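You operate a simulated robot arm through the tools that you are given. There is no shell and no other tool. Be economical: measure what you need, move in short steps, check, and stop when the job is done.

You run a simulated robot arm. Do the job below in one go: nothing can be reset, and whatever is moved stays where it is left.

JOB
Pull-test the docked teal carrier and put it in the green tray.
Fine: test to the load on the load card; close the grip lever first; wind the pull wheel back before you open the grip lever again. Where these are worked on the way, their far stop is far enough and under half their travel is too little: grip lever.

It is judged by the outcome, as a careful person would: the job done as asked, and still so three seconds after it is handed in. It fails if anything else is knocked over, pushed out of place, dropped, spilled or broken.

ROBOT AND FRAMES
A 7-joint arm with a two-finger parallel gripper, fixed in place. Base frame: the origin is at the foot of the arm, x ahead of it, y to its left, z up; the work surface is at about z = 0. Readings come in mm, rad, newtons and seconds.
With the tool pointing down near the work surface it reaches from about 240 to 620 mm from the base axis. Its first joint turns from -1.152 to 1.152 rad. Payload 2.6 kg.
The tool frame sits at the grasp point between the pads (the TCP): z along the fingers, y along the line on which they close. The tips reach 30 mm beyond it. Largest opening 94 mm; finger width 28, thickness 10; the body of the gripper, 50 by 96 mm, starts 55 mm behind the TCP.
Orientation is that of the tool frame in the base frame, as a unit quaternion [x, y, z, w]. With the fingers straight down and closing along the base's y, the tool's x points along the base's -x, its y along +y and its z along -z.

CONTROLS
- The arm moves only by the tool apply_moves. Its argument "rows" is a list of rows, each an object (a shift or turn left out is 0, a gripper value left out holds the last) with "claw": the opening, from 0 (shut) to 1 (fully open); "dp": the shift along the base's x, y, z in mm, a list of three; "turn": the turn, a rotation vector about the base's x, y, z in rad, a list of three. In form: [{"claw": claw, "dp": [x, y, z], "turn": [wx, wy, wz]}, ...]. A call has 1 to 10 rows; each row shifts and turns the commanded pose from where the row before left it. Rows are played at 5 a second. More than 50 mm and 0.15 rad between two rows, or a gripper value outside its range, and nothing of the call is played. Where a pose cannot be reached the arm comes as near as it can. A force on the tool above 70 N (or 10 N above the force at the start of the call, whichever is more), or a blocked arm, ends the call early, and 0.2 s more pass. The fingers move at their own pace (about 72 mm/s each) and stop on an object; they squeeze with about 23 N. The grip force told is the motor's: it shows also when the fingers shut on nothing. Time passes only in rows, and 0.2 s behind the last, so rows that do not move let the fingers close. The reply holds the time, the measured pose of the TCP, the force on the tool along the base axes, the opening and the grip force, in the units named above and with some noise, with the torque about the TCP (base axes, N m) and any sound that the robot's microphone picked up, and new pictures: "views" is both (left out), scene, wrist or none.
- Cameras (640 x 400 px; columns grow to the right, rows downward): "scene" is fixed at [13.4, 416.4, 566.7]; the picture's right is [-0.93, -0.38, 0.00], its down [-0.20, 0.50, -0.84] and it looks along [0.32, -0.78, -0.54] (base axes); focal length 351 px, centre (320, 200). "wrist" rides on the gripper at [76, 14, -103] in the tool frame; the picture's right is [-0.18, 0.98, 0.00], its down [-0.75, -0.14, -0.64] and it looks along [-0.63, -0.12, 0.77] (tool axes); focal length 243 px, centre (320, 200). There is no depth. A picture from a camera that has moved, and an enlarged one, comes with that camera's place and axes in the base frame and with its lens.
- close_up(camera, box): a new picture of the part [left, top, right, bottom] of that camera's present view, enlarged. No time passes.
- hand_in(): hands the job in; it is judged then, once.

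Work in short steps. Places have to be worked out from the pictures, the camera data and where the tool is seen: move nearer, look again, correct. Check each grasp and each placing, and mend what went wrong. You have 120 turns and 200 pictures in all, those below and enlarged ones among them. Open the gripper and draw the arm clear of the work before you hand the job in, unless the task says otherwise; then end with one line.

The tools are called after "Request:" by a JSON object that holds its "name" and its "arguments". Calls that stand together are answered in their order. apply_moves: Moves the arm, as the interface text tells. Its arguments: {"type":"object","properties":{"rows":{"type":"array"},"views":{"type":"string","enum":["both","scene","wrist","none"]}},"required":["rows"]} The other tools are called the same way: close_up (camera, box) takes an enlarged picture of a part of a camera's view; hand_in () hands the job in.

At the start:

```text
time_s: 0.0
position: [212.4, -268.1, 337.1]
tool_rot: [0.001, 1.0, 0.0, 0.0]
wrist_force: [0.7, -0.9, -0.5]
torque: [0.0, -0.01, 0.0]
finger_gap: 94.1
gripper_force: 0.1
```

scene: 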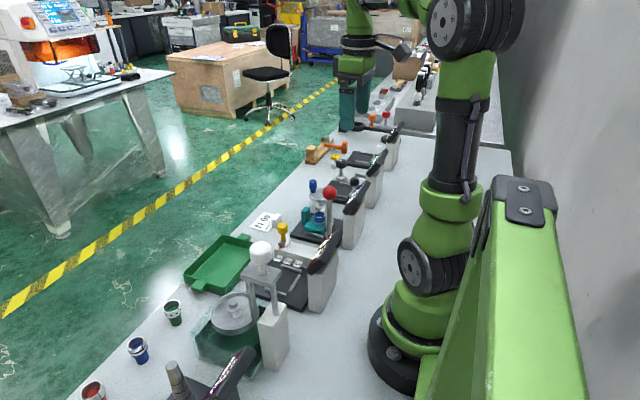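
wrist: 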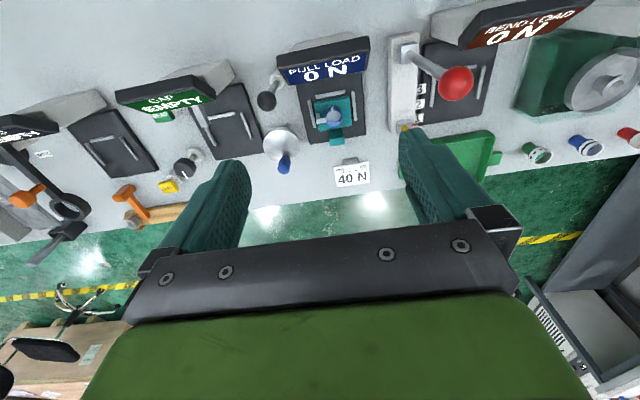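

I'll look closely at the station with the teal carrier and the load card before moving.

Request:
{"name": "close_up", "arguments": {"camera": "wrist", "box": [240, 20, 500, 200]}}

Request:
{"name": "close_up", "arguments": {"camera": "scene", "box": [180, 130, 400, 310]}}

Request:
{"name": "close_up", "arguments": {"camera": "wrist", "box": [0, 50, 260, 260]}}

```text
2.22 times, centred on (370, 110) of wrist
camera zoom: at [136.9, -253.6, 440.0], right [0.18, 0.98, 0.0], down [0.75, -0.14, 0.64], along [0.63, -0.12, -0.77], focal length 539 px, centre (209, 400)
```

zoom: 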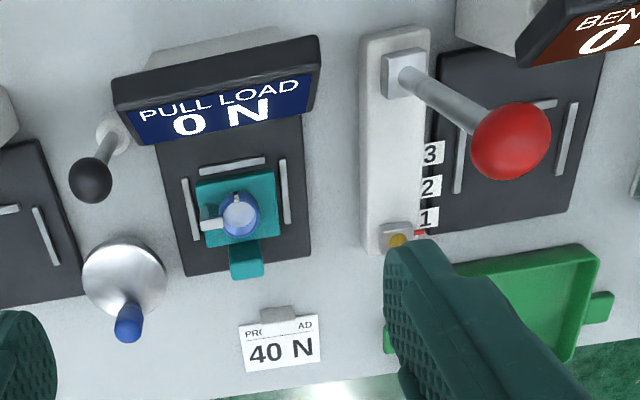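

```text
2.22 times, centred on (290, 220) of scene
camera zoom: at [13.4, 416.4, 566.7], right [-0.93, -0.38, 0.0], down [-0.2, 0.5, -0.84], along [0.32, -0.78, -0.54], focal length 779 px, centre (387, 156)
```

zoom: 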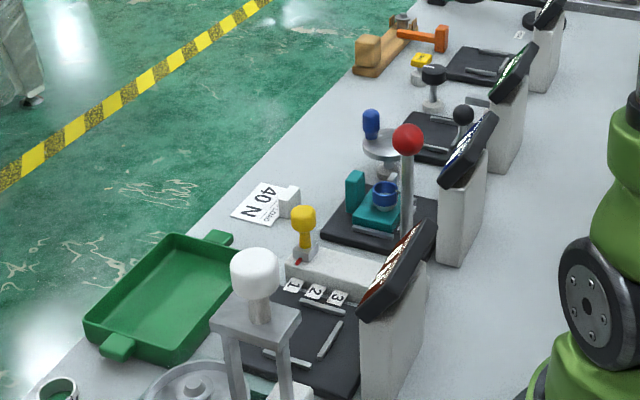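

```text
1.90 times, centred on (130, 155) of wrist
camera zoom: at [136.9, -253.6, 440.0], right [0.18, 0.98, 0.0], down [0.75, -0.14, 0.64], along [0.63, -0.12, -0.77], focal length 462 px, centre (682, 286)
```

zoom: 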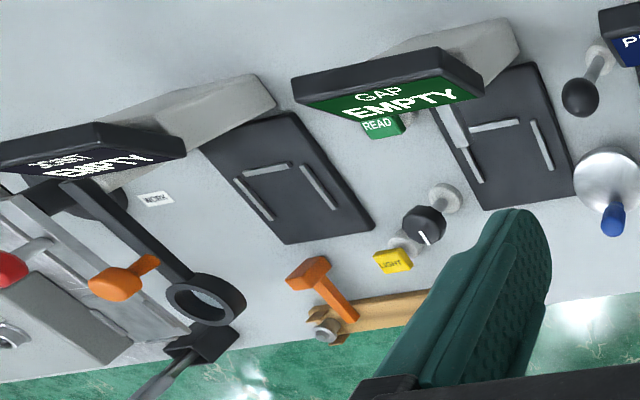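

The black-knob lever and silver wheel with the blue handle look like the pull station's controls, and the card reads 40 N. I'll move nearer to view them from above.

Request:
{"name": "apply_moves", "arguments": {"rows": [{"dp": [5, -20, -30]}, {"dp": [5, -20, -25]}, {"dp": [0, -10, -20]}, {}]}}

Request:
{"name": "close_up", "arguments": {"camera": "wrist", "box": [200, 0, 520, 200]}}

Request:
{"name": "close_up", "arguments": {"camera": "scene", "box": [280, 160, 380, 250]}}

```text
time_s: 1.0
position: [223.6, -318.3, 260.9]
tool_rot: [0.0, 1.0, 0.0, 0.0]
wrist_force: [0.2, -0.1, -0.4]
torque: [-0.01, 0.02, -0.04]
finger_gap: 93.8
gripper_force: 0.1
camera wrist: at [147.9, -304.2, 365.3], right [0.18, 0.98, 0.0], down [0.75, -0.14, 0.64], along [0.63, -0.12, -0.77], focal length 243 px, centre (320, 200)
```

scene: 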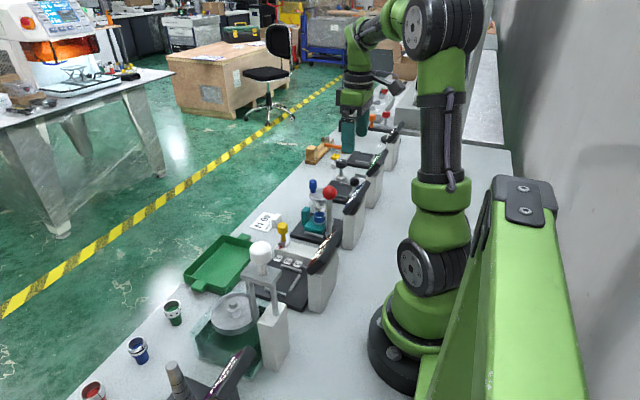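
wrist: 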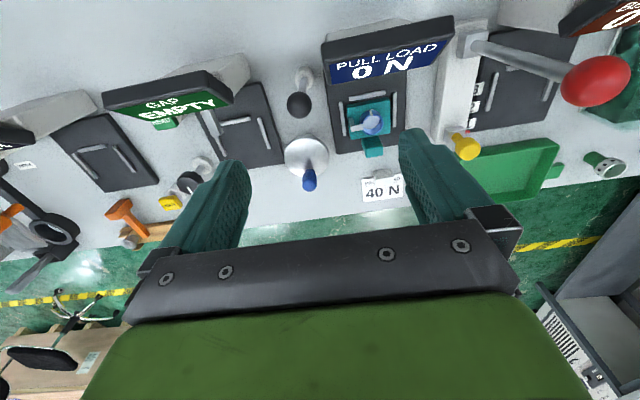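

```text
2.00 times, centred on (360, 100) of wrist
camera zoom: at [147.9, -304.2, 365.3], right [0.18, 0.98, 0.0], down [0.75, -0.14, 0.64], along [0.63, -0.12, -0.77], focal length 485 px, centre (240, 400)
```

zoom: 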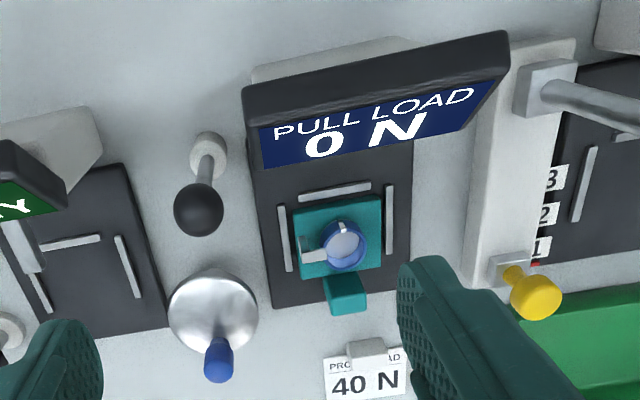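

```text
4.44 times, centred on (330, 205) of scene
camera zoom: at [13.4, 416.4, 566.7], right [-0.93, -0.38, 0.0], down [-0.2, 0.5, -0.84], along [0.32, -0.78, -0.54], focal length 1559 px, centre (276, 178)
```

zoom: 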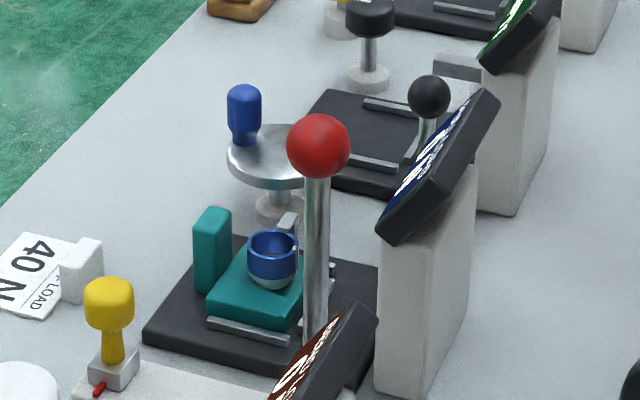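

The grip lever's knob works out at about (226, -339, 122) on a nearly vertical stem. I'll set the opening to about 45 mm and come down above it, then check.

Request:
{"name": "apply_moves", "arguments": {"rows": [{"claw": 0.48, "dp": [1, -11, -35]}, {"dp": [1, -10, -35]}, {"dp": [0, 0, -20]}, {}], "views": "wrist"}}

```text
time_s: 2.0
position: [226.5, -338.8, 172.7]
tool_rot: [0.0, 1.0, 0.0, 0.0]
wrist_force: [-0.1, 0.2, -0.4]
torque: [-0.02, -0.02, -0.02]
finger_gap: 45.2
gripper_force: 0.1
camera wrist: at [149.9, -324.2, 276.3], right [0.18, 0.98, 0.0], down [0.75, -0.14, 0.64], along [0.63, -0.12, -0.77], focal length 243 px, centre (320, 200)
```

wrist: 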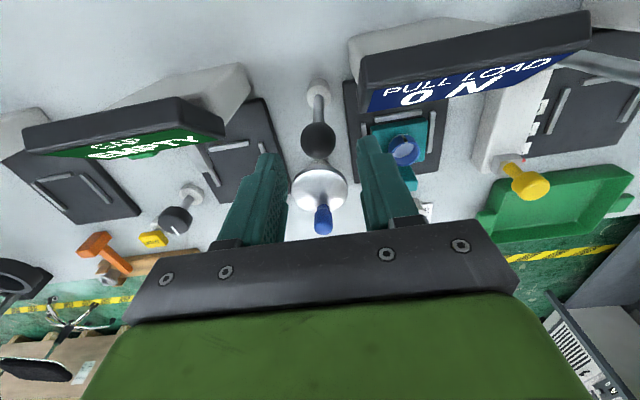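

The knob lies where predicted, centred between the fingers. I'll descend around it and close gently.

Request:
{"name": "apply_moves", "arguments": {"rows": [{"dp": [-1, 0, -25]}, {"dp": [-1, 0, -25]}, {"claw": 0.0}, {}, {}], "views": "both"}}

```text
time_s: 3.2
position: [221.0, -340.6, 122.4]
tool_rot: [0.001, 1.0, 0.0, -0.003]
wrist_force: [-11.0, -0.9, -9.7]
torque: [-0.05, 0.85, 0.01]
finger_gap: 24.7
gripper_force: 44.4
camera wrist: at [146.5, -325.4, 225.3], right [0.19, 0.98, 0.0], down [0.76, -0.14, 0.64], along [0.63, -0.12, -0.77], focal length 243 px, centre (320, 200)
```

scene: 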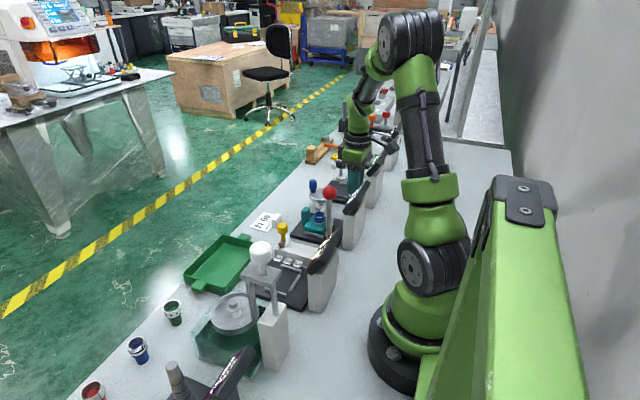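
wrist: 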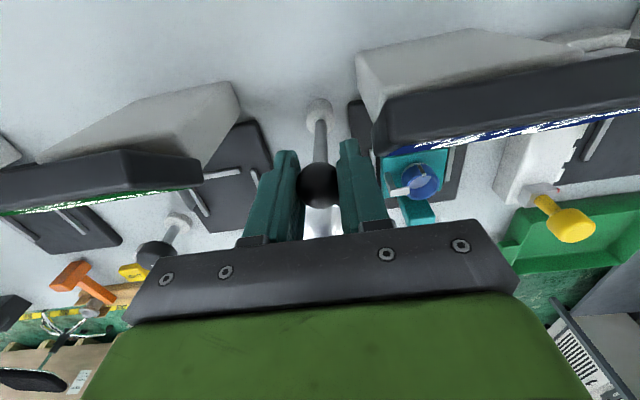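

The knob is held (24.7 mm) and tugs the tool a little toward -x. I'll probe a small step in -x.

Request:
{"name": "apply_moves", "arguments": {"rows": [{"dp": [-5, 0, 0]}, {"dp": [-5, 0, 0]}, {}], "views": "none"}}

```text
time_s: 4.0
position: [214.9, -340.2, 124.1]
tool_rot: [-0.001, 1.0, -0.002, 0.003]
wrist_force: [14.0, -5.4, -10.7]
torque: [0.03, -1.14, 0.04]
finger_gap: 25.1
gripper_force: 45.3
```

The tool moved 6 mm with a modest +14 N; I need to see whether the knob moved or slipped.

Request:
{"name": "close_up", "arguments": {"camera": "wrist", "box": [220, 60, 480, 240]}}

Request:
{"name": "close_up", "arguments": {"camera": "scene", "box": [280, 120, 400, 250]}}

```text
2.22 times, centred on (350, 150) of wrist
camera zoom: at [138.8, -325.3, 226.3], right [0.18, 0.98, 0.0], down [0.75, -0.14, 0.65], along [0.63, -0.12, -0.76], focal length 539 px, centre (253, 311)
```

zoom: 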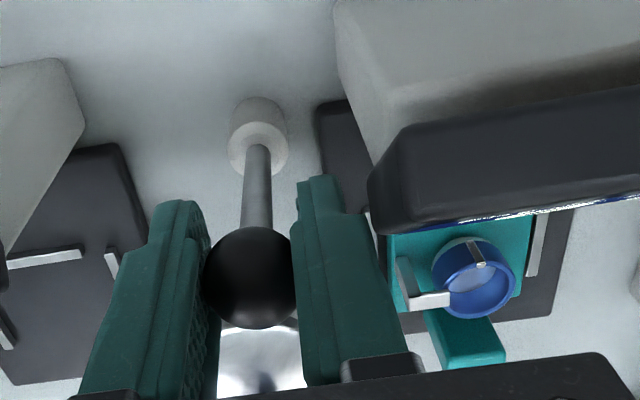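

```text
3.08 times, centred on (340, 185) of scene
camera zoom: at [13.4, 416.4, 566.8], right [-0.93, -0.38, 0.0], down [-0.2, 0.5, -0.84], along [0.32, -0.78, -0.54], focal length 1079 px, centre (258, 246)
```

zoom: 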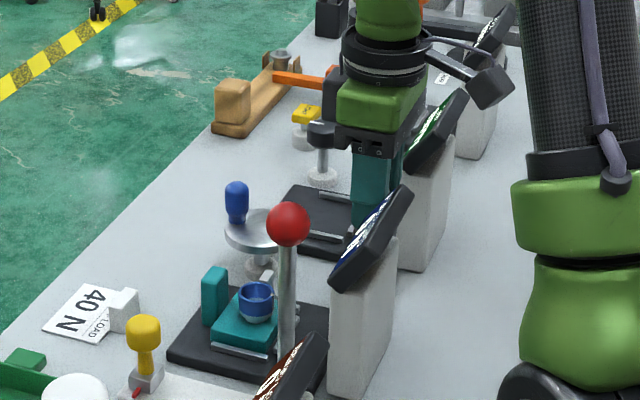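

The knob followed the tool toward -x. I'll keep going that way along a slight arc.

Request:
{"name": "apply_moves", "arguments": {"rows": [{"dp": [-7, 0, 0]}, {"dp": [-7, 0, -1]}, {"dp": [-6, 0, -1]}, {}], "views": "wrist"}}

```text
time_s: 5.0
position: [193.3, -338.5, 122.8]
tool_rot: [0.0, 1.0, -0.001, 0.0]
wrist_force: [13.1, -2.9, 10.8]
torque: [-0.01, -1.43, 0.02]
finger_gap: 25.2
gripper_force: 45.2
camera wrist: at [116.3, -325.0, 223.9], right [0.18, 0.98, 0.0], down [0.75, -0.14, 0.64], along [0.63, -0.12, -0.77], focal length 243 px, centre (320, 200)
```

wrist: 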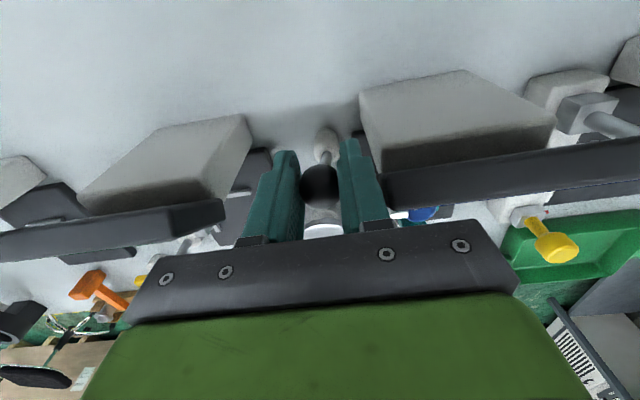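

The lever is following with a steady ~13 N drag. I continue -x, dropping slightly with the arc.

Request:
{"name": "apply_moves", "arguments": {"rows": [{"dp": [-7, 0, 0]}, {"dp": [-7, 0, -1]}, {"dp": [-6, 0, -2]}, {}], "views": "wrist"}}

```text
time_s: 6.0
position: [172.5, -339.7, 118.2]
tool_rot: [0.0, 1.0, -0.001, 0.0]
wrist_force: [15.9, -13.0, -5.7]
torque: [-0.11, -1.12, -0.07]
finger_gap: 24.9
gripper_force: 45.1
camera wrist: at [96.8, -325.2, 220.6], right [0.18, 0.98, 0.0], down [0.75, -0.14, 0.64], along [0.63, -0.12, -0.77], focal length 243 px, centre (320, 200)
```

wrist: 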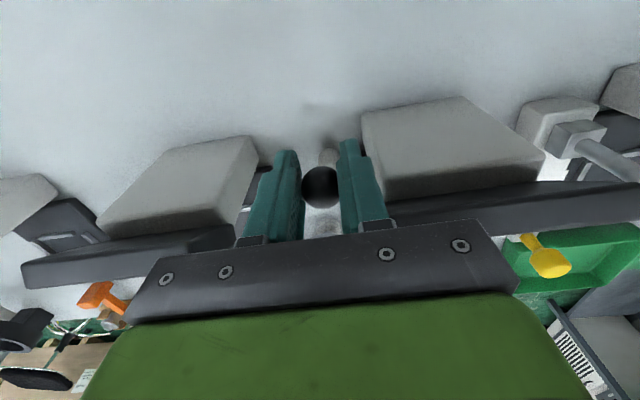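

Request:
{"name": "apply_moves", "arguments": {"rows": [{"dp": [-6, 0, -2]}, {"dp": [-6, 0, -3]}, {"dp": [-6, 0, -3]}, {}], "views": "wrist"}}

```text
time_s: 7.0
position: [157.2, -339.4, 109.6]
tool_rot: [0.0, 1.0, -0.001, 0.002]
wrist_force: [21.1, -4.4, 4.4]
torque: [-0.08, -1.0, -0.03]
finger_gap: 24.5
gripper_force: 45.0
camera wrist: at [80.1, -325.3, 212.9], right [0.18, 0.98, 0.0], down [0.75, -0.14, 0.65], along [0.63, -0.12, -0.76], focal length 243 px, centre (320, 200)
```

wrist: 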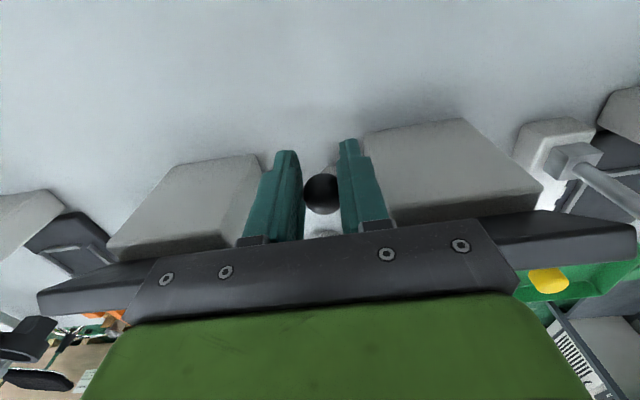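

Force is creeping up to 21 N; perhaps the stop is near. A little further, watching.

Request:
{"name": "apply_moves", "arguments": {"rows": [{"dp": [-5, 0, -3]}, {"dp": [-5, 0, -3]}, {}], "views": "wrist"}}

Request:
{"name": "close_up", "arguments": {"camera": "scene", "box": [280, 120, 400, 250]}}

```text
time_s: 7.8
position: [143.2, -340.6, 101.3]
tool_rot: [0.001, 1.0, 0.0, -0.001]
wrist_force: [0.6, -0.1, -0.2]
torque: [0.0, -0.05, -0.01]
finger_gap: 0.0
gripper_force: 33.2
camera wrist: at [67.9, -325.5, 205.3], right [0.19, 0.98, 0.0], down [0.75, -0.14, 0.64], along [0.63, -0.12, -0.77], focal length 243 px, centre (320, 200)
```

wrist: 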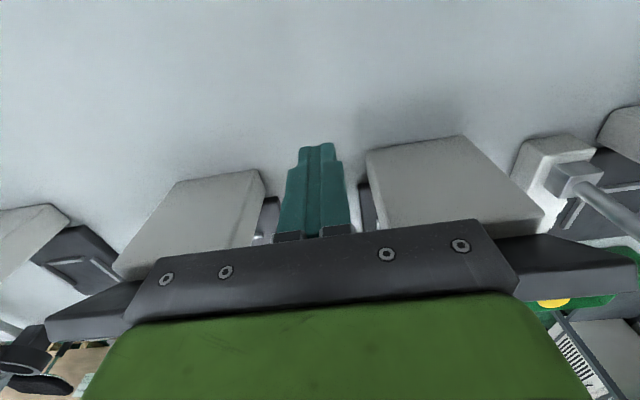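

```text
3.08 times, centred on (340, 185) of scene
camera zoom: at [13.4, 416.4, 566.7], right [-0.93, -0.38, 0.0], down [-0.2, 0.5, -0.84], along [0.32, -0.78, -0.54], focal length 1079 px, centre (258, 246)
```

zoom: 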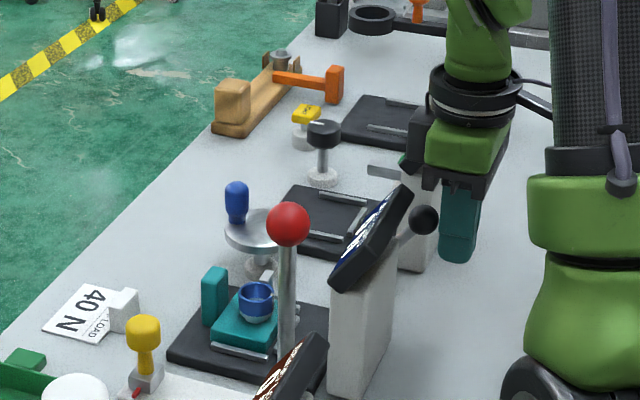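

The pads slipped off, so the lever seems to have reached its stop (knob about (175, -340, 106)). I'll rise and move forward of it to look and then press it to be sure.

Request:
{"name": "apply_moves", "arguments": {"rows": [{"dp": [0, 0, 40]}, {"dp": [0, 0, 40]}, {"dp": [40, 0, 10]}, {"dp": [40, 0, 0]}, {}], "views": "wrist"}}

Request:
{"name": "close_up", "arguments": {"camera": "scene", "box": [280, 150, 380, 240]}}

```text
time_s: 9.0
position: [225.8, -340.9, 192.5]
tool_rot: [0.001, 1.0, 0.0, 0.0]
wrist_force: [-0.7, -0.2, 0.4]
torque: [-0.02, 0.02, 0.0]
finger_gap: 0.0
gripper_force: 33.9
camera wrist: at [150.1, -326.1, 295.5], right [0.18, 0.98, 0.0], down [0.75, -0.14, 0.64], along [0.63, -0.12, -0.77], focal length 243 px, centre (320, 200)
```

wrist: 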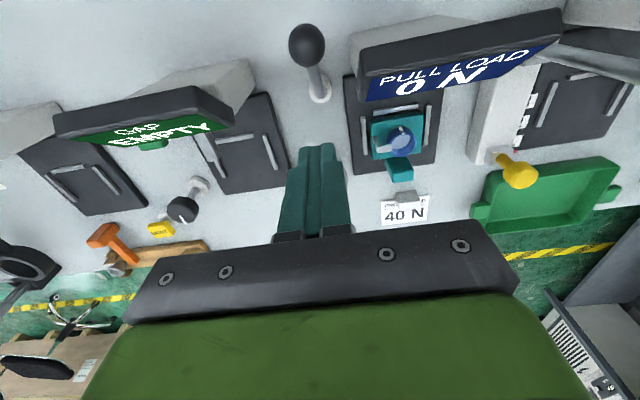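

```text
4.44 times, centred on (330, 195) of scene
camera zoom: at [13.4, 416.4, 566.7], right [-0.93, -0.38, 0.0], down [-0.2, 0.5, -0.84], along [0.32, -0.78, -0.54], focal length 1559 px, centre (276, 222)
```

zoom: 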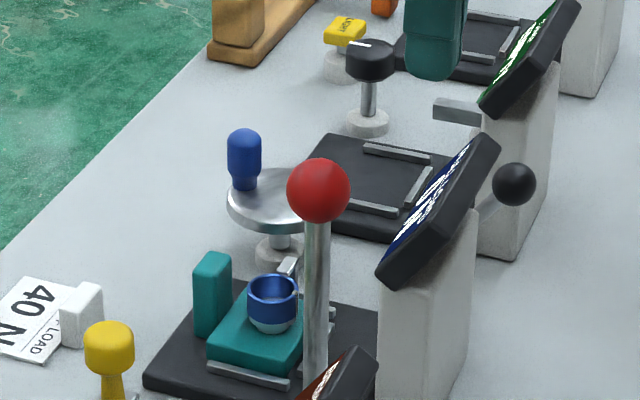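

The knob is now leaning back at about (173, -340, 104). I'll press it -x with closed fingers to confirm it is against its stop.

Request:
{"name": "apply_moves", "arguments": {"rows": [{"dp": [-8, 0, -30]}, {"dp": [-4, 0, -40]}, {"dp": [-6, 0, -7]}, {"dp": [-6, 0, 0]}, {"dp": [-6, 0, 0]}, {"dp": [-4, 0, 0]}, {}], "views": "none"}}

```text
time_s: 10.6
position: [197.9, -338.9, 118.4]
tool_rot: [-0.002, 1.0, -0.002, 0.008]
wrist_force: [40.9, 2.1, 22.7]
torque: [0.06, -0.92, 0.03]
finger_gap: 0.0
gripper_force: 32.8
```

A 41 N push gives no further motion, so the lever is at its far stop. Next I'll retreat upward and look at the wheel and the carrier.

Request:
{"name": "apply_moves", "arguments": {"rows": [{"dp": [14, 0, 10]}, {"dp": [5, 0, 40]}, {"dp": [20, -10, 40]}, {"dp": [10, -5, 20]}, {"claw": 0.4}, {}], "views": "wrist"}}

Request:
{"name": "close_up", "arguments": {"camera": "wrist", "box": [220, 40, 480, 220]}}

Request:
{"name": "close_up", "arguments": {"camera": "scene", "box": [280, 160, 380, 250]}}

```text
time_s: 12.0
position: [239.4, -354.2, 224.5]
tool_rot: [0.001, 1.0, 0.0, -0.001]
wrist_force: [-0.8, 0.4, -0.7]
torque: [-0.01, -0.01, 0.02]
finger_gap: 37.7
gripper_force: 0.1
camera wrist: at [163.9, -340.1, 328.0], right [0.18, 0.98, 0.0], down [0.75, -0.14, 0.64], along [0.63, -0.12, -0.77], focal length 243 px, centre (320, 200)
```

wrist: 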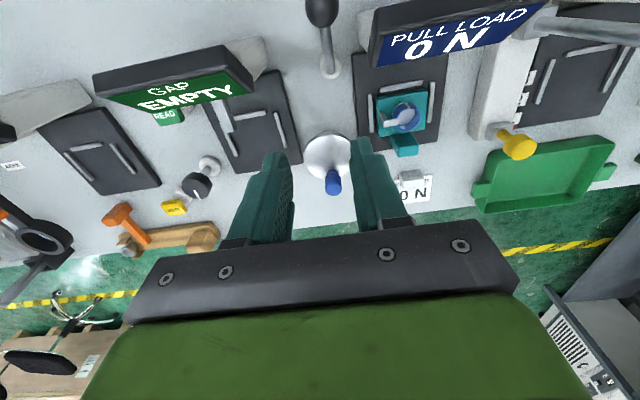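

```text
2.22 times, centred on (350, 130) of wrist
camera zoom: at [163.9, -340.1, 328.0], right [0.18, 0.98, 0.0], down [0.75, -0.14, 0.64], along [0.63, -0.12, -0.77], focal length 539 px, centre (253, 356)
```

zoom: 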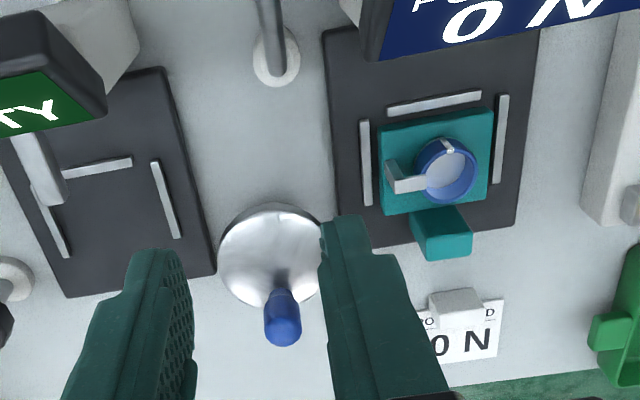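

```text
4.44 times, centred on (330, 205) of scene
camera zoom: at [13.4, 416.4, 566.7], right [-0.93, -0.38, 0.0], down [-0.2, 0.5, -0.84], along [0.32, -0.78, -0.54], focal length 1559 px, centre (276, 178)
```

zoom: 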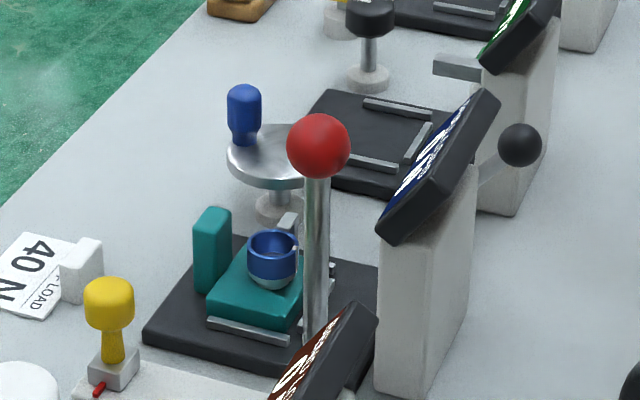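

The blue handle stands at about (346, -358), z 48–91, on a disc centred near (323, -360) with a radius of about 24 mm. I'll move above it and check alignment.

Request:
{"name": "apply_moves", "arguments": {"rows": [{"dp": [40, -1, -10]}, {"dp": [40, -1, -30]}, {"dp": [26, -1, -35]}, {}], "views": "wrist"}}

Request:
{"name": "close_up", "arguments": {"camera": "wrist", "box": [220, 40, 480, 220]}}

```text
time_s: 13.0
position: [345.7, -356.1, 151.6]
tool_rot: [-0.001, 1.0, -0.001, 0.0]
wrist_force: [-0.1, -0.5, -0.4]
torque: [-0.06, -0.04, 0.02]
finger_gap: 37.6
gripper_force: 0.1
camera wrist: at [269.3, -342.3, 254.3], right [0.18, 0.98, 0.0], down [0.75, -0.14, 0.64], along [0.63, -0.12, -0.77], focal length 243 px, centre (320, 200)
```

wrist: 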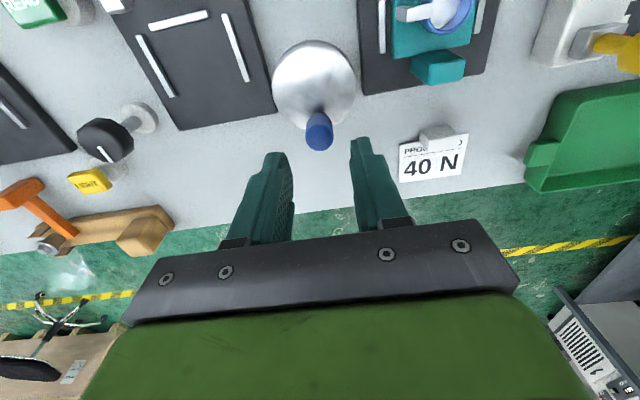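

```text
2.22 times, centred on (350, 130) of wrist
camera zoom: at [269.3, -342.3, 254.3], right [0.18, 0.98, 0.0], down [0.75, -0.14, 0.64], along [0.63, -0.12, -0.77], focal length 539 px, centre (253, 356)
```

zoom: 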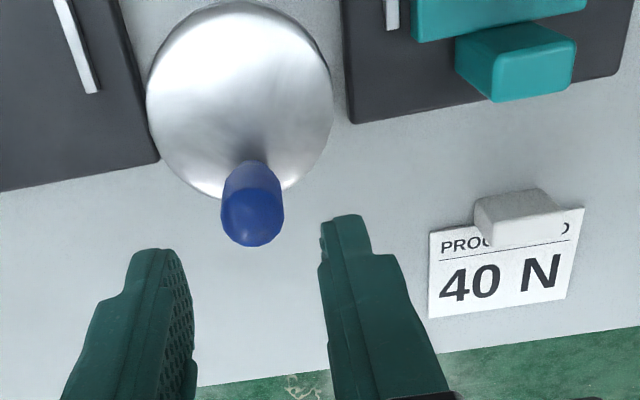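

Handle confirmed at (346, -357.5), wheel centre near (321, -358). I'll descend to z≈84, close on it, and try how readable the display is from the scene camera.

Request:
{"name": "apply_moves", "arguments": {"rows": [{"dp": [0, -1.5, -35]}, {"dp": [0, 0, -32]}, {"claw": 0.0}, {}, {}], "views": "wrist"}}

Request:
{"name": "close_up", "arguments": {"camera": "scene", "box": [335, 175, 375, 200]}}

```text
time_s: 14.2
position: [344.8, -358.1, 83.4]
tool_rot: [0.0, 1.0, 0.0, 0.001]
wrist_force: [1.8, 2.7, -3.2]
torque: [-0.59, -0.38, -0.04]
finger_gap: 22.0
gripper_force: 46.0
camera wrist: at [269.7, -344.2, 186.9], right [0.18, 0.98, 0.0], down [0.75, -0.14, 0.64], along [0.63, -0.12, -0.77], focal length 243 px, centre (320, 200)
```

wrist: 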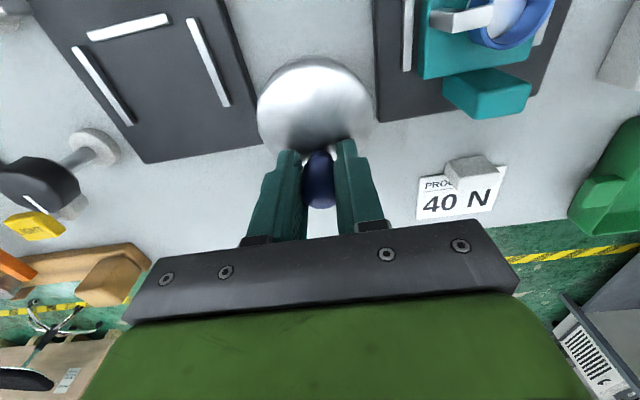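

```text
16.00 times, centred on (355, 188) of scene
camera zoom: at [13.4, 416.4, 566.7], right [-0.93, -0.38, 0.0], down [-0.2, 0.5, -0.84], along [0.32, -0.78, -0.54], focal length 5612 px, centre (-240, 400)
```

zoom: 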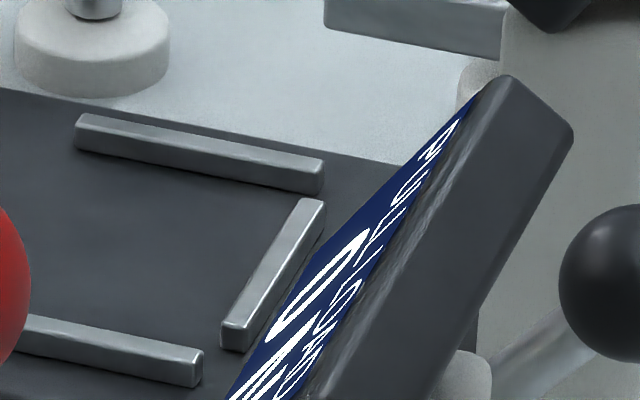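

The display is legible in the zoomed scene view (0 N). I'll turn the wheel about 20° clockwise (handle toward -y) and read it.

Request:
{"name": "apply_moves", "arguments": {"rows": [{"dp": [-0.4, -4.1, 0], "turn": [0, 0, -0.1]}, {"dp": [-1.1, -4.1, 0], "turn": [0, 0, -0.1]}, {}], "views": "none"}}

Request:
{"name": "close_up", "arguments": {"camera": "scene", "box": [335, 185, 375, 210]}}

```text
time_s: 15.0
position: [343.9, -367.1, 83.8]
tool_rot: [0.101, 0.995, 0.0, 0.0]
wrist_force: [4.1, 4.6, -6.2]
torque: [-0.55, 0.21, -0.09]
finger_gap: 21.0
gripper_force: 45.4
```

```text
16.00 times, centred on (355, 198) of scene
camera zoom: at [13.4, 416.4, 566.7], right [-0.93, -0.38, 0.0], down [-0.2, 0.5, -0.84], along [0.32, -0.78, -0.54], focal length 5612 px, centre (-240, 240)
```

zoom: 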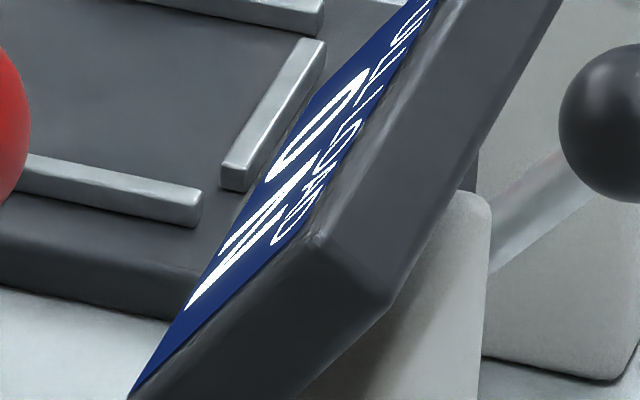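

Request:
{"name": "close_up", "arguments": {"camera": "scene", "box": [346, 187, 362, 207]}}

```text
16.00 times, centred on (354, 197) of scene
camera zoom: at [13.4, 416.4, 566.7], right [-0.93, -0.38, 0.0], down [-0.2, 0.5, -0.84], along [0.32, -0.78, -0.54], focal length 5612 px, centre (-224, 248)
```

zoom: 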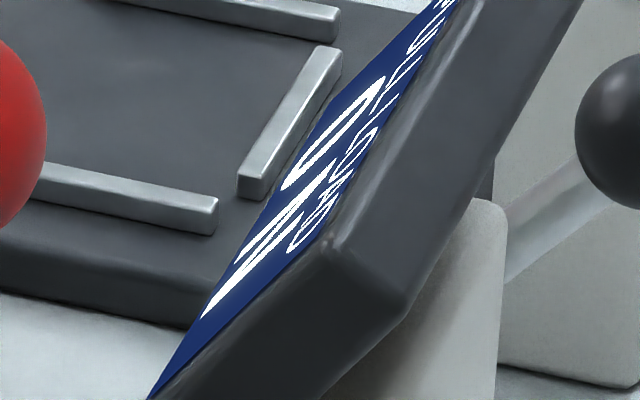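

The digit is ambiguous, but force is low; I'll turn another ~25° and compare, checking the handle too.

Request:
{"name": "apply_moves", "arguments": {"rows": [{"dp": [-1.5, -3.1, 0], "turn": [0, 0, -0.14]}, {"dp": [-1.8, -2.9, 0], "turn": [0, 0, -0.14]}, {"dp": [-2.1, -2.6, 0], "turn": [0, 0, -0.14]}, {}], "views": "wrist"}}

Request:
{"name": "close_up", "arguments": {"camera": "scene", "box": [335, 185, 375, 210]}}

```text
time_s: 16.0
position: [337.5, -376.6, 85.0]
tool_rot: [0.308, 0.952, 0.001, -0.001]
wrist_force: [-21.3, 13.4, 12.1]
torque: [0.65, 0.02, 0.18]
finger_gap: 21.1
gripper_force: 45.1
camera wrist: at [284.2, -319.5, 187.4], right [0.72, 0.69, 0.0], down [0.53, -0.56, 0.64], along [0.44, -0.46, -0.77], focal length 243 px, centre (320, 200)
```

wrist: 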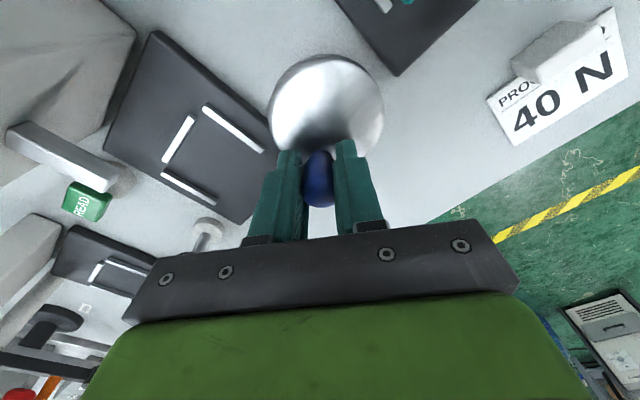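

```text
16.00 times, centred on (355, 198) of scene
camera zoom: at [13.4, 416.5, 566.7], right [-0.93, -0.38, 0.0], down [-0.2, 0.5, -0.84], along [0.32, -0.78, -0.54], focal length 5612 px, centre (-240, 240)
```

zoom: 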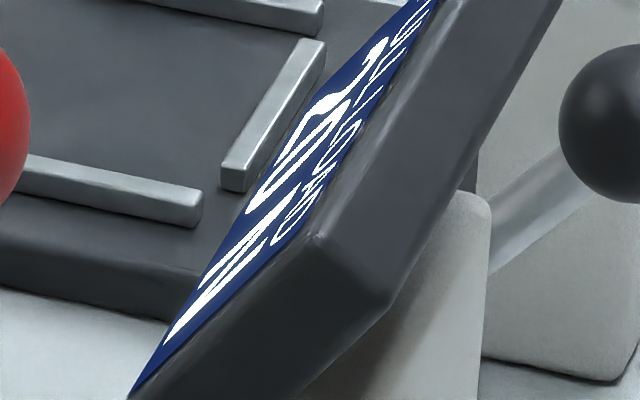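

Clockwise raises the load (two digits now), and the handle follows. I'll let go and back off to read the display exactly and see whether the wheel holds.

Request:
{"name": "apply_moves", "arguments": {"rows": [{"claw": 0.45}, {}, {"dp": [0, 0, 45]}, {"dp": [-20, 0, 45], "turn": [0, 0, 0.15]}, {"dp": [-40, 0, 30], "turn": [0, 0, 0.15]}, {"dp": [-40, 10, 10], "turn": [0, 0, 0.15]}, {"dp": [0, 10, 0], "turn": [0, 0, 0.15]}, {}], "views": "wrist"}}

Request:
{"name": "close_up", "arguments": {"camera": "scene", "box": [335, 185, 375, 210]}}

Request:
{"name": "close_up", "arguments": {"camera": "wrist", "box": [300, 0, 560, 180]}}

```text
time_s: 17.8
position: [237.9, -357.0, 214.9]
tool_rot: [0.01, 1.0, 0.0, 0.0]
wrist_force: [-0.5, -0.5, 0.4]
torque: [0.01, -0.02, -0.01]
finger_gap: 42.3
gripper_force: 0.1
camera wrist: at [162.3, -341.0, 318.5], right [0.2, 0.98, 0.0], down [0.75, -0.16, 0.64], along [0.63, -0.13, -0.77], focal length 243 px, centre (320, 200)
```

wrist: 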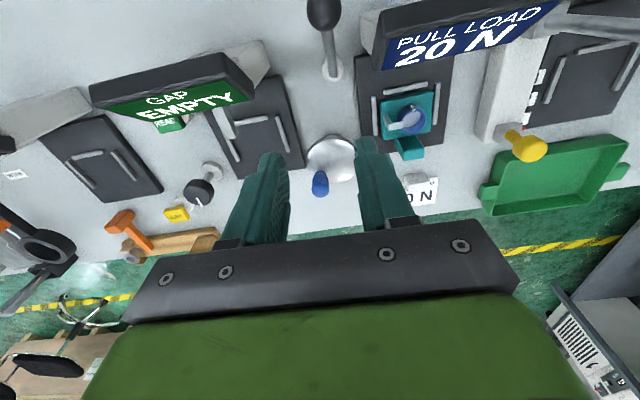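

```text
16.00 times, centred on (355, 198) of scene
camera zoom: at [13.4, 416.4, 566.7], right [-0.93, -0.38, 0.0], down [-0.2, 0.5, -0.84], along [0.32, -0.78, -0.54], focal length 5612 px, centre (-240, 240)
```

zoom: 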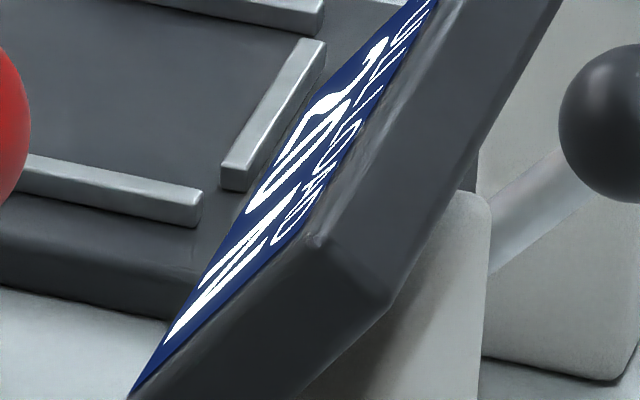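

```text
2.22 times, centred on (430, 90) of wrist
camera zoom: at [162.3, -341.0, 318.5], right [0.2, 0.98, 0.0], down [0.75, -0.16, 0.64], along [0.63, -0.13, -0.77], focal length 539 px, centre (76, 444)
```

zoom: 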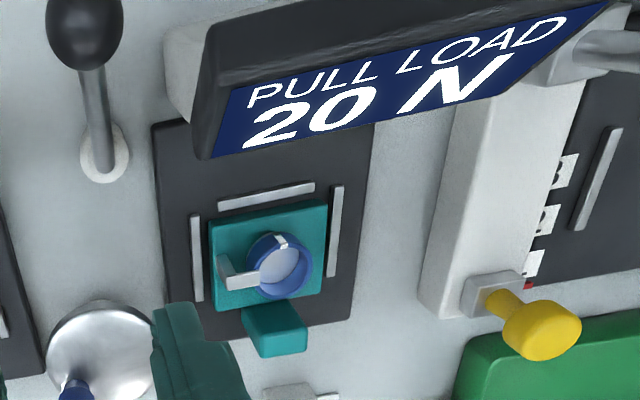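

It reads exactly 20 N and holds on release, at about 45° of turn. I'll return along the same path, re-grip the handle.

Request:
{"name": "apply_moves", "arguments": {"rows": [{"dp": [0, -10, 0], "turn": [0, 0, -0.15]}, {"dp": [40, -10, -10], "turn": [0, 0, -0.15]}, {"dp": [40, 0, -30], "turn": [0, 0, -0.15]}, {"dp": [20, 0, -45], "turn": [0, 0, -0.15]}, {}, {"dp": [0, 0, -45]}, {"claw": 0}, {}, {}], "views": "wrist"}}

```text
time_s: 19.8
position: [339.3, -376.9, 81.6]
tool_rot: [0.306, 0.952, -0.001, 0.001]
wrist_force: [0.0, -9.5, -7.1]
torque: [-0.27, -1.12, 0.12]
finger_gap: 20.5
gripper_force: 45.0
camera wrist: at [285.3, -319.9, 185.5], right [0.72, 0.69, 0.0], down [0.53, -0.55, 0.64], along [0.44, -0.46, -0.77], focal length 243 px, centre (320, 200)
```

wrist: 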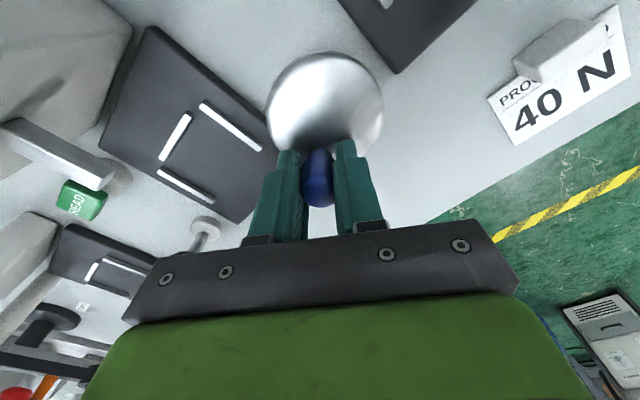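

Handle re-gripped. I turn on about 30° more and read the scene view.

Request:
{"name": "apply_moves", "arguments": {"rows": [{"dp": [-2.5, -2.1, 0], "turn": [0, 0, -0.13]}, {"dp": [-2.7, -1.7, 0], "turn": [0, 0, -0.13]}, {"dp": [-2.9, -1.4, 0], "turn": [0, 0, -0.13]}, {"dp": [-2.9, -1.0, 0], "turn": [0, 0, -0.13]}, {}], "views": "wrist"}}

Request:
{"name": "close_up", "arguments": {"camera": "scene", "box": [335, 185, 375, 210]}}

```text
time_s: 21.0
position: [327.2, -381.6, 82.4]
tool_rot: [0.541, 0.841, 0.001, -0.002]
wrist_force: [3.5, -9.2, -21.2]
torque: [-0.19, -0.22, -0.06]
finger_gap: 20.9
gripper_force: 45.0
camera wrist: at [309.1, -305.5, 186.0], right [0.97, 0.24, 0.0], down [0.19, -0.75, 0.64], along [0.15, -0.62, -0.77], focal length 243 px, centre (320, 200)
```

wrist: 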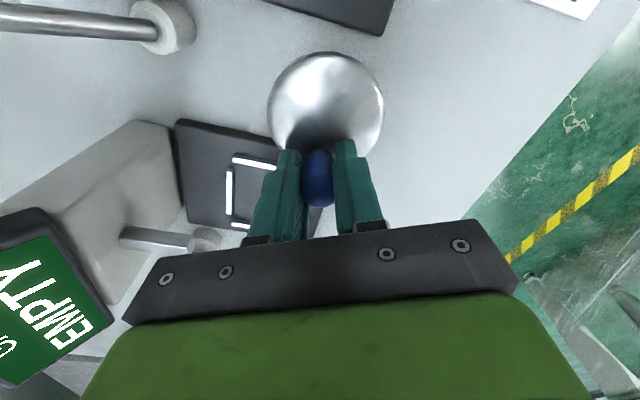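

```text
16.00 times, centred on (355, 198) of scene
camera zoom: at [13.5, 416.3, 566.8], right [-0.93, -0.38, 0.0], down [-0.2, 0.5, -0.84], along [0.32, -0.78, -0.54], focal length 5612 px, centre (-240, 240)
```

zoom: 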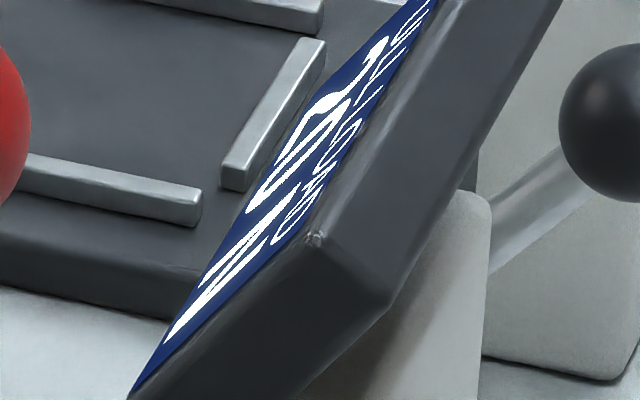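

It still reads 20 N, so the reading goes in steps. I turn ~15° more.

Request:
{"name": "apply_moves", "arguments": {"rows": [{"dp": [-3.1, -0.6, 0], "turn": [0, 0, -0.13]}, {"dp": [-3.1, -0.2, 0], "turn": [0, 0, -0.13]}, {}], "views": "none"}}

Request:
{"name": "close_up", "arguments": {"camera": "scene", "box": [335, 185, 375, 210]}}

```text
time_s: 21.8
position: [321.5, -380.7, 82.7]
tool_rot: [0.646, 0.764, 0.003, -0.002]
wrist_force: [-8.2, 17.7, -8.9]
torque: [-0.43, -0.13, 0.25]
finger_gap: 20.7
gripper_force: 44.9
```

```text
16.00 times, centred on (355, 198) of scene
camera zoom: at [13.4, 416.4, 566.7], right [-0.93, -0.38, 0.0], down [-0.2, 0.5, -0.84], along [0.32, -0.78, -0.54], focal length 5612 px, centre (-240, 240)
```

zoom: 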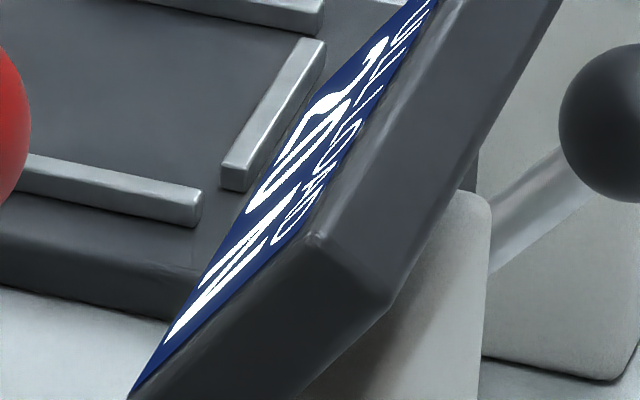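

Still 20 N at ~90°. I carry on around toward 120° without more yaw.

Request:
{"name": "apply_moves", "arguments": {"rows": [{"dp": [-4.2, 0.4, 0]}, {"dp": [-4.1, 1.1, 0]}, {"dp": [-3.7, 1.7, 0]}, {}], "views": "wrist"}}

Request:
{"name": "close_up", "arguments": {"camera": "scene", "box": [335, 185, 375, 210]}}

```text
time_s: 22.8
position: [308.6, -380.2, 84.5]
tool_rot: [0.645, 0.764, 0.0, 0.001]
wrist_force: [4.5, 9.1, 3.3]
torque: [0.25, 0.3, 0.07]
finger_gap: 21.0
gripper_force: 45.5
camera wrist: at [310.9, -301.5, 188.4], right [1.0, -0.02, 0.0], down [-0.01, -0.77, 0.64], along [-0.01, -0.64, -0.77], focal length 243 px, centre (320, 200)
```

wrist: 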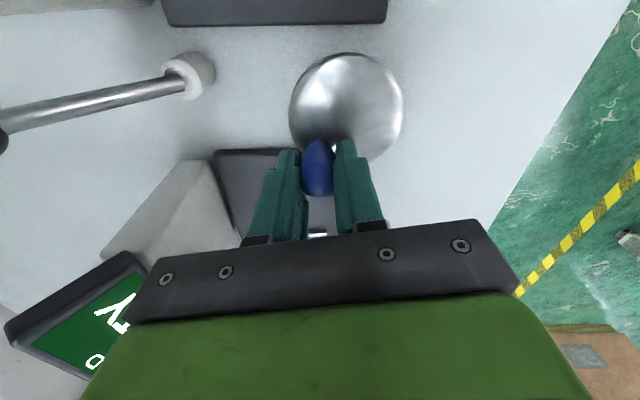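

```text
16.00 times, centred on (355, 198) of scene
camera zoom: at [13.4, 416.4, 566.7], right [-0.93, -0.38, 0.0], down [-0.2, 0.5, -0.84], along [0.32, -0.78, -0.54], focal length 5612 px, centre (-240, 240)
```

zoom: 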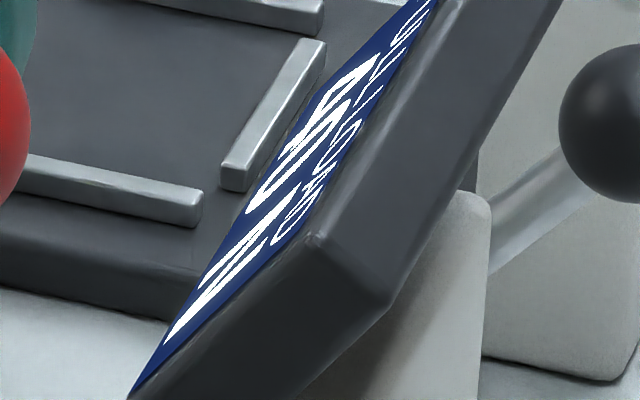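

The first digit changed and looks like a 4. I'll release and go back to verify it reads 40 N.

Request:
{"name": "apply_moves", "arguments": {"rows": [{"claw": 0.45}, {}, {"dp": [0, 0, 45]}, {"dp": [0, 0, 45], "turn": [0, 0, 0.15]}, {"dp": [-20, 0, 30], "turn": [0, 0, 0.15]}, {"dp": [-20, 5, 10], "turn": [0, 0, 0.15]}, {"dp": [-20, 10, 0], "turn": [0, 0, 0.15]}, {"dp": [-10, 10, 0], "turn": [0, 0, 0.15]}, {"turn": [0, 0, 0.15]}, {"turn": [0, 0, 0.15]}], "views": "none"}}

Request:
{"name": "apply_moves", "arguments": {"rows": [{"turn": [0, 0, 0.15]}, {"turn": [0, 0, 0.15]}, {}], "views": "wrist"}}

Request:
{"name": "close_up", "arguments": {"camera": "wrist", "box": [280, 0, 540, 180]}}

```text
time_s: 25.0
position: [239.6, -354.9, 214.5]
tool_rot: [0.174, 0.985, 0.0, 0.0]
wrist_force: [0.0, -1.1, 0.1]
torque: [-0.03, 0.04, 0.06]
finger_gap: 42.1
gripper_force: 0.1
```

```text
time_s: 25.8
position: [240.0, -354.8, 214.3]
tool_rot: [0.025, 1.0, 0.0, 0.0]
wrist_force: [0.9, 0.4, -0.6]
torque: [-0.01, 0.02, 0.03]
finger_gap: 42.4
gripper_force: 0.0
camera wrist: at [164.8, -335.9, 317.2], right [0.23, 0.97, 0.0], down [0.75, -0.18, 0.64], along [0.62, -0.15, -0.77], focal length 243 px, centre (320, 200)
```

wrist: 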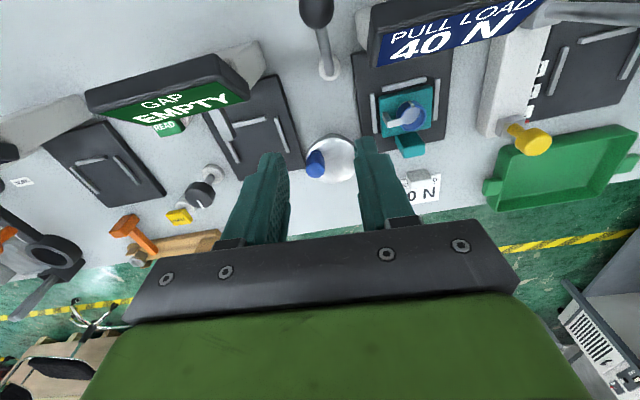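

```text
2.22 times, centred on (410, 90) of wrist
camera zoom: at [164.8, -335.9, 317.2], right [0.23, 0.97, 0.0], down [0.75, -0.18, 0.64], along [0.62, -0.15, -0.77], focal length 539 px, centre (120, 444)
```

zoom: 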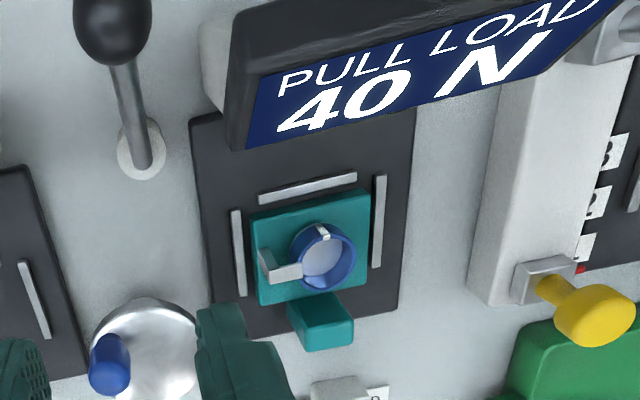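

40 N is confirmed. Now I re-approach the handle (with the same yaw as when released) to wind the wheel back.

Request:
{"name": "apply_moves", "arguments": {"rows": [{"turn": [0, 0, -0.15]}, {"turn": [0, 0, -0.15]}, {"turn": [0, 0, -0.15]}, {"turn": [0, 0, -0.15]}, {"dp": [10, -10, 0], "turn": [0, 0, -0.15]}, {"dp": [20, -10, 0], "turn": [0, 0, -0.15]}, {"dp": [20, -5, -10], "turn": [0, 0, -0.15]}, {"dp": [20, 0, -30], "turn": [0, 0, -0.15]}, {"dp": [0, 0, -20], "turn": [0, 0, -0.15]}, {}], "views": "wrist"}}

```text
time_s: 28.0
position: [310.1, -380.3, 152.9]
tool_rot: [0.646, 0.764, 0.0, 0.0]
wrist_force: [0.7, 1.1, -0.3]
torque: [0.02, -0.01, -0.02]
finger_gap: 42.4
gripper_force: 0.1
camera wrist: at [312.3, -302.0, 256.4], right [1.0, -0.02, 0.0], down [-0.01, -0.77, 0.64], along [-0.01, -0.64, -0.77], focal length 243 px, centre (320, 200)
```

wrist: 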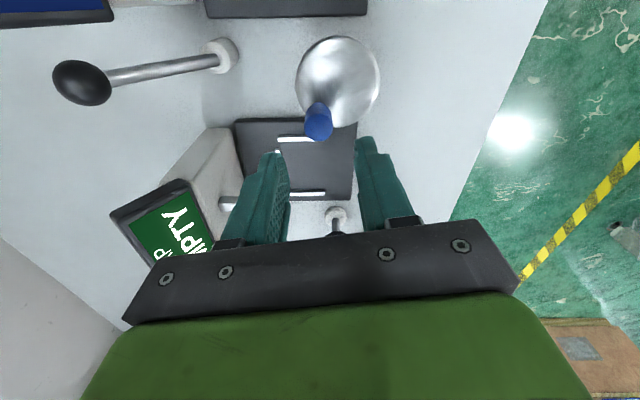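

The handle appears nearer (311, -371), i.e. it sat off-centre on the pads before. I'll shift +8 in y, descend and grip.

Request:
{"name": "apply_moves", "arguments": {"rows": [{"dp": [0, 8, -10]}, {"dp": [0, 0, -30]}, {"dp": [0, 0, -29]}, {"claw": 0}, {}, {}], "views": "wrist"}}

```text
time_s: 29.4
position: [310.2, -373.6, 85.0]
tool_rot: [0.645, 0.765, -0.001, 0.001]
wrist_force: [-5.9, 0.7, 1.5]
torque: [-0.64, -0.53, 0.05]
finger_gap: 21.4
gripper_force: 45.2
camera wrist: at [310.6, -295.0, 188.2], right [1.0, -0.02, 0.0], down [-0.01, -0.77, 0.64], along [-0.01, -0.64, -0.77], focal length 243 px, centre (320, 200)
```

wrist: 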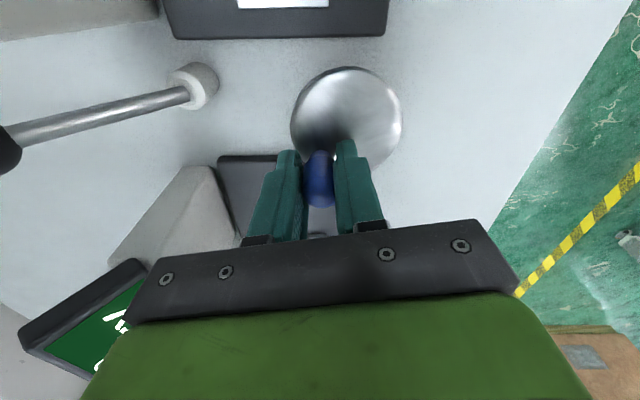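

Gripped. Wind back counter-clockwise in the first half (to about 70°).

Request:
{"name": "apply_moves", "arguments": {"rows": [{"dp": [2.6, -1.9, 0]}, {"dp": [2.6, -1.9, 0]}, {"dp": [3.4, -1.8, 0]}, {"dp": [3.4, -1.4, 0]}, {"dp": [4, 0, 0], "turn": [0, 0, 0.1]}, {"dp": [3.9, 0.4, 0], "turn": [0, 0, 0.1]}, {}], "views": "wrist"}}

Request:
{"name": "close_up", "arguments": {"camera": "scene", "box": [335, 185, 375, 210]}}

```text
time_s: 31.0
position: [328.3, -378.8, 85.7]
tool_rot: [0.565, 0.825, -0.002, -0.001]
wrist_force: [-18.4, -9.8, 6.6]
torque: [1.09, -0.27, 0.4]
finger_gap: 21.4
gripper_force: 45.2
camera wrist: at [314.8, -302.8, 187.7], right [0.98, 0.18, 0.0], down [0.14, -0.75, 0.64], along [0.12, -0.63, -0.76], focal length 243 px, centre (320, 200)
```

wrist: 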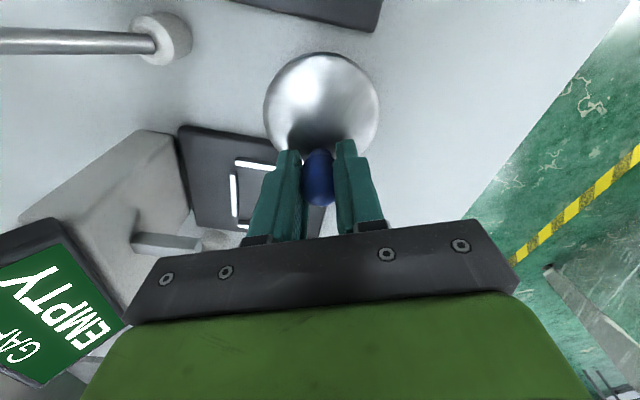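

```text
16.00 times, centred on (355, 198) of scene
camera zoom: at [13.4, 416.4, 566.7], right [-0.93, -0.38, 0.0], down [-0.2, 0.5, -0.84], along [0.32, -0.78, -0.54], focal length 5612 px, centre (-240, 240)
```

zoom: 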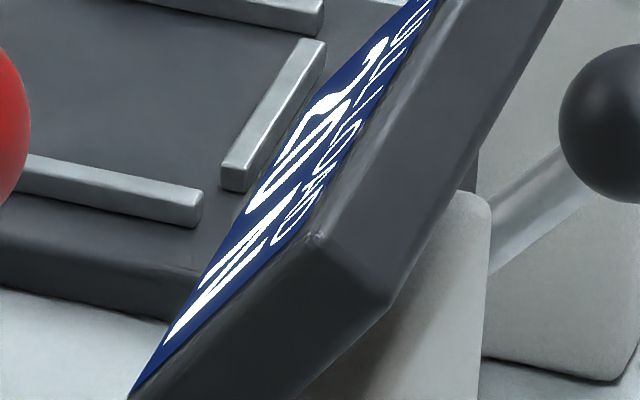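

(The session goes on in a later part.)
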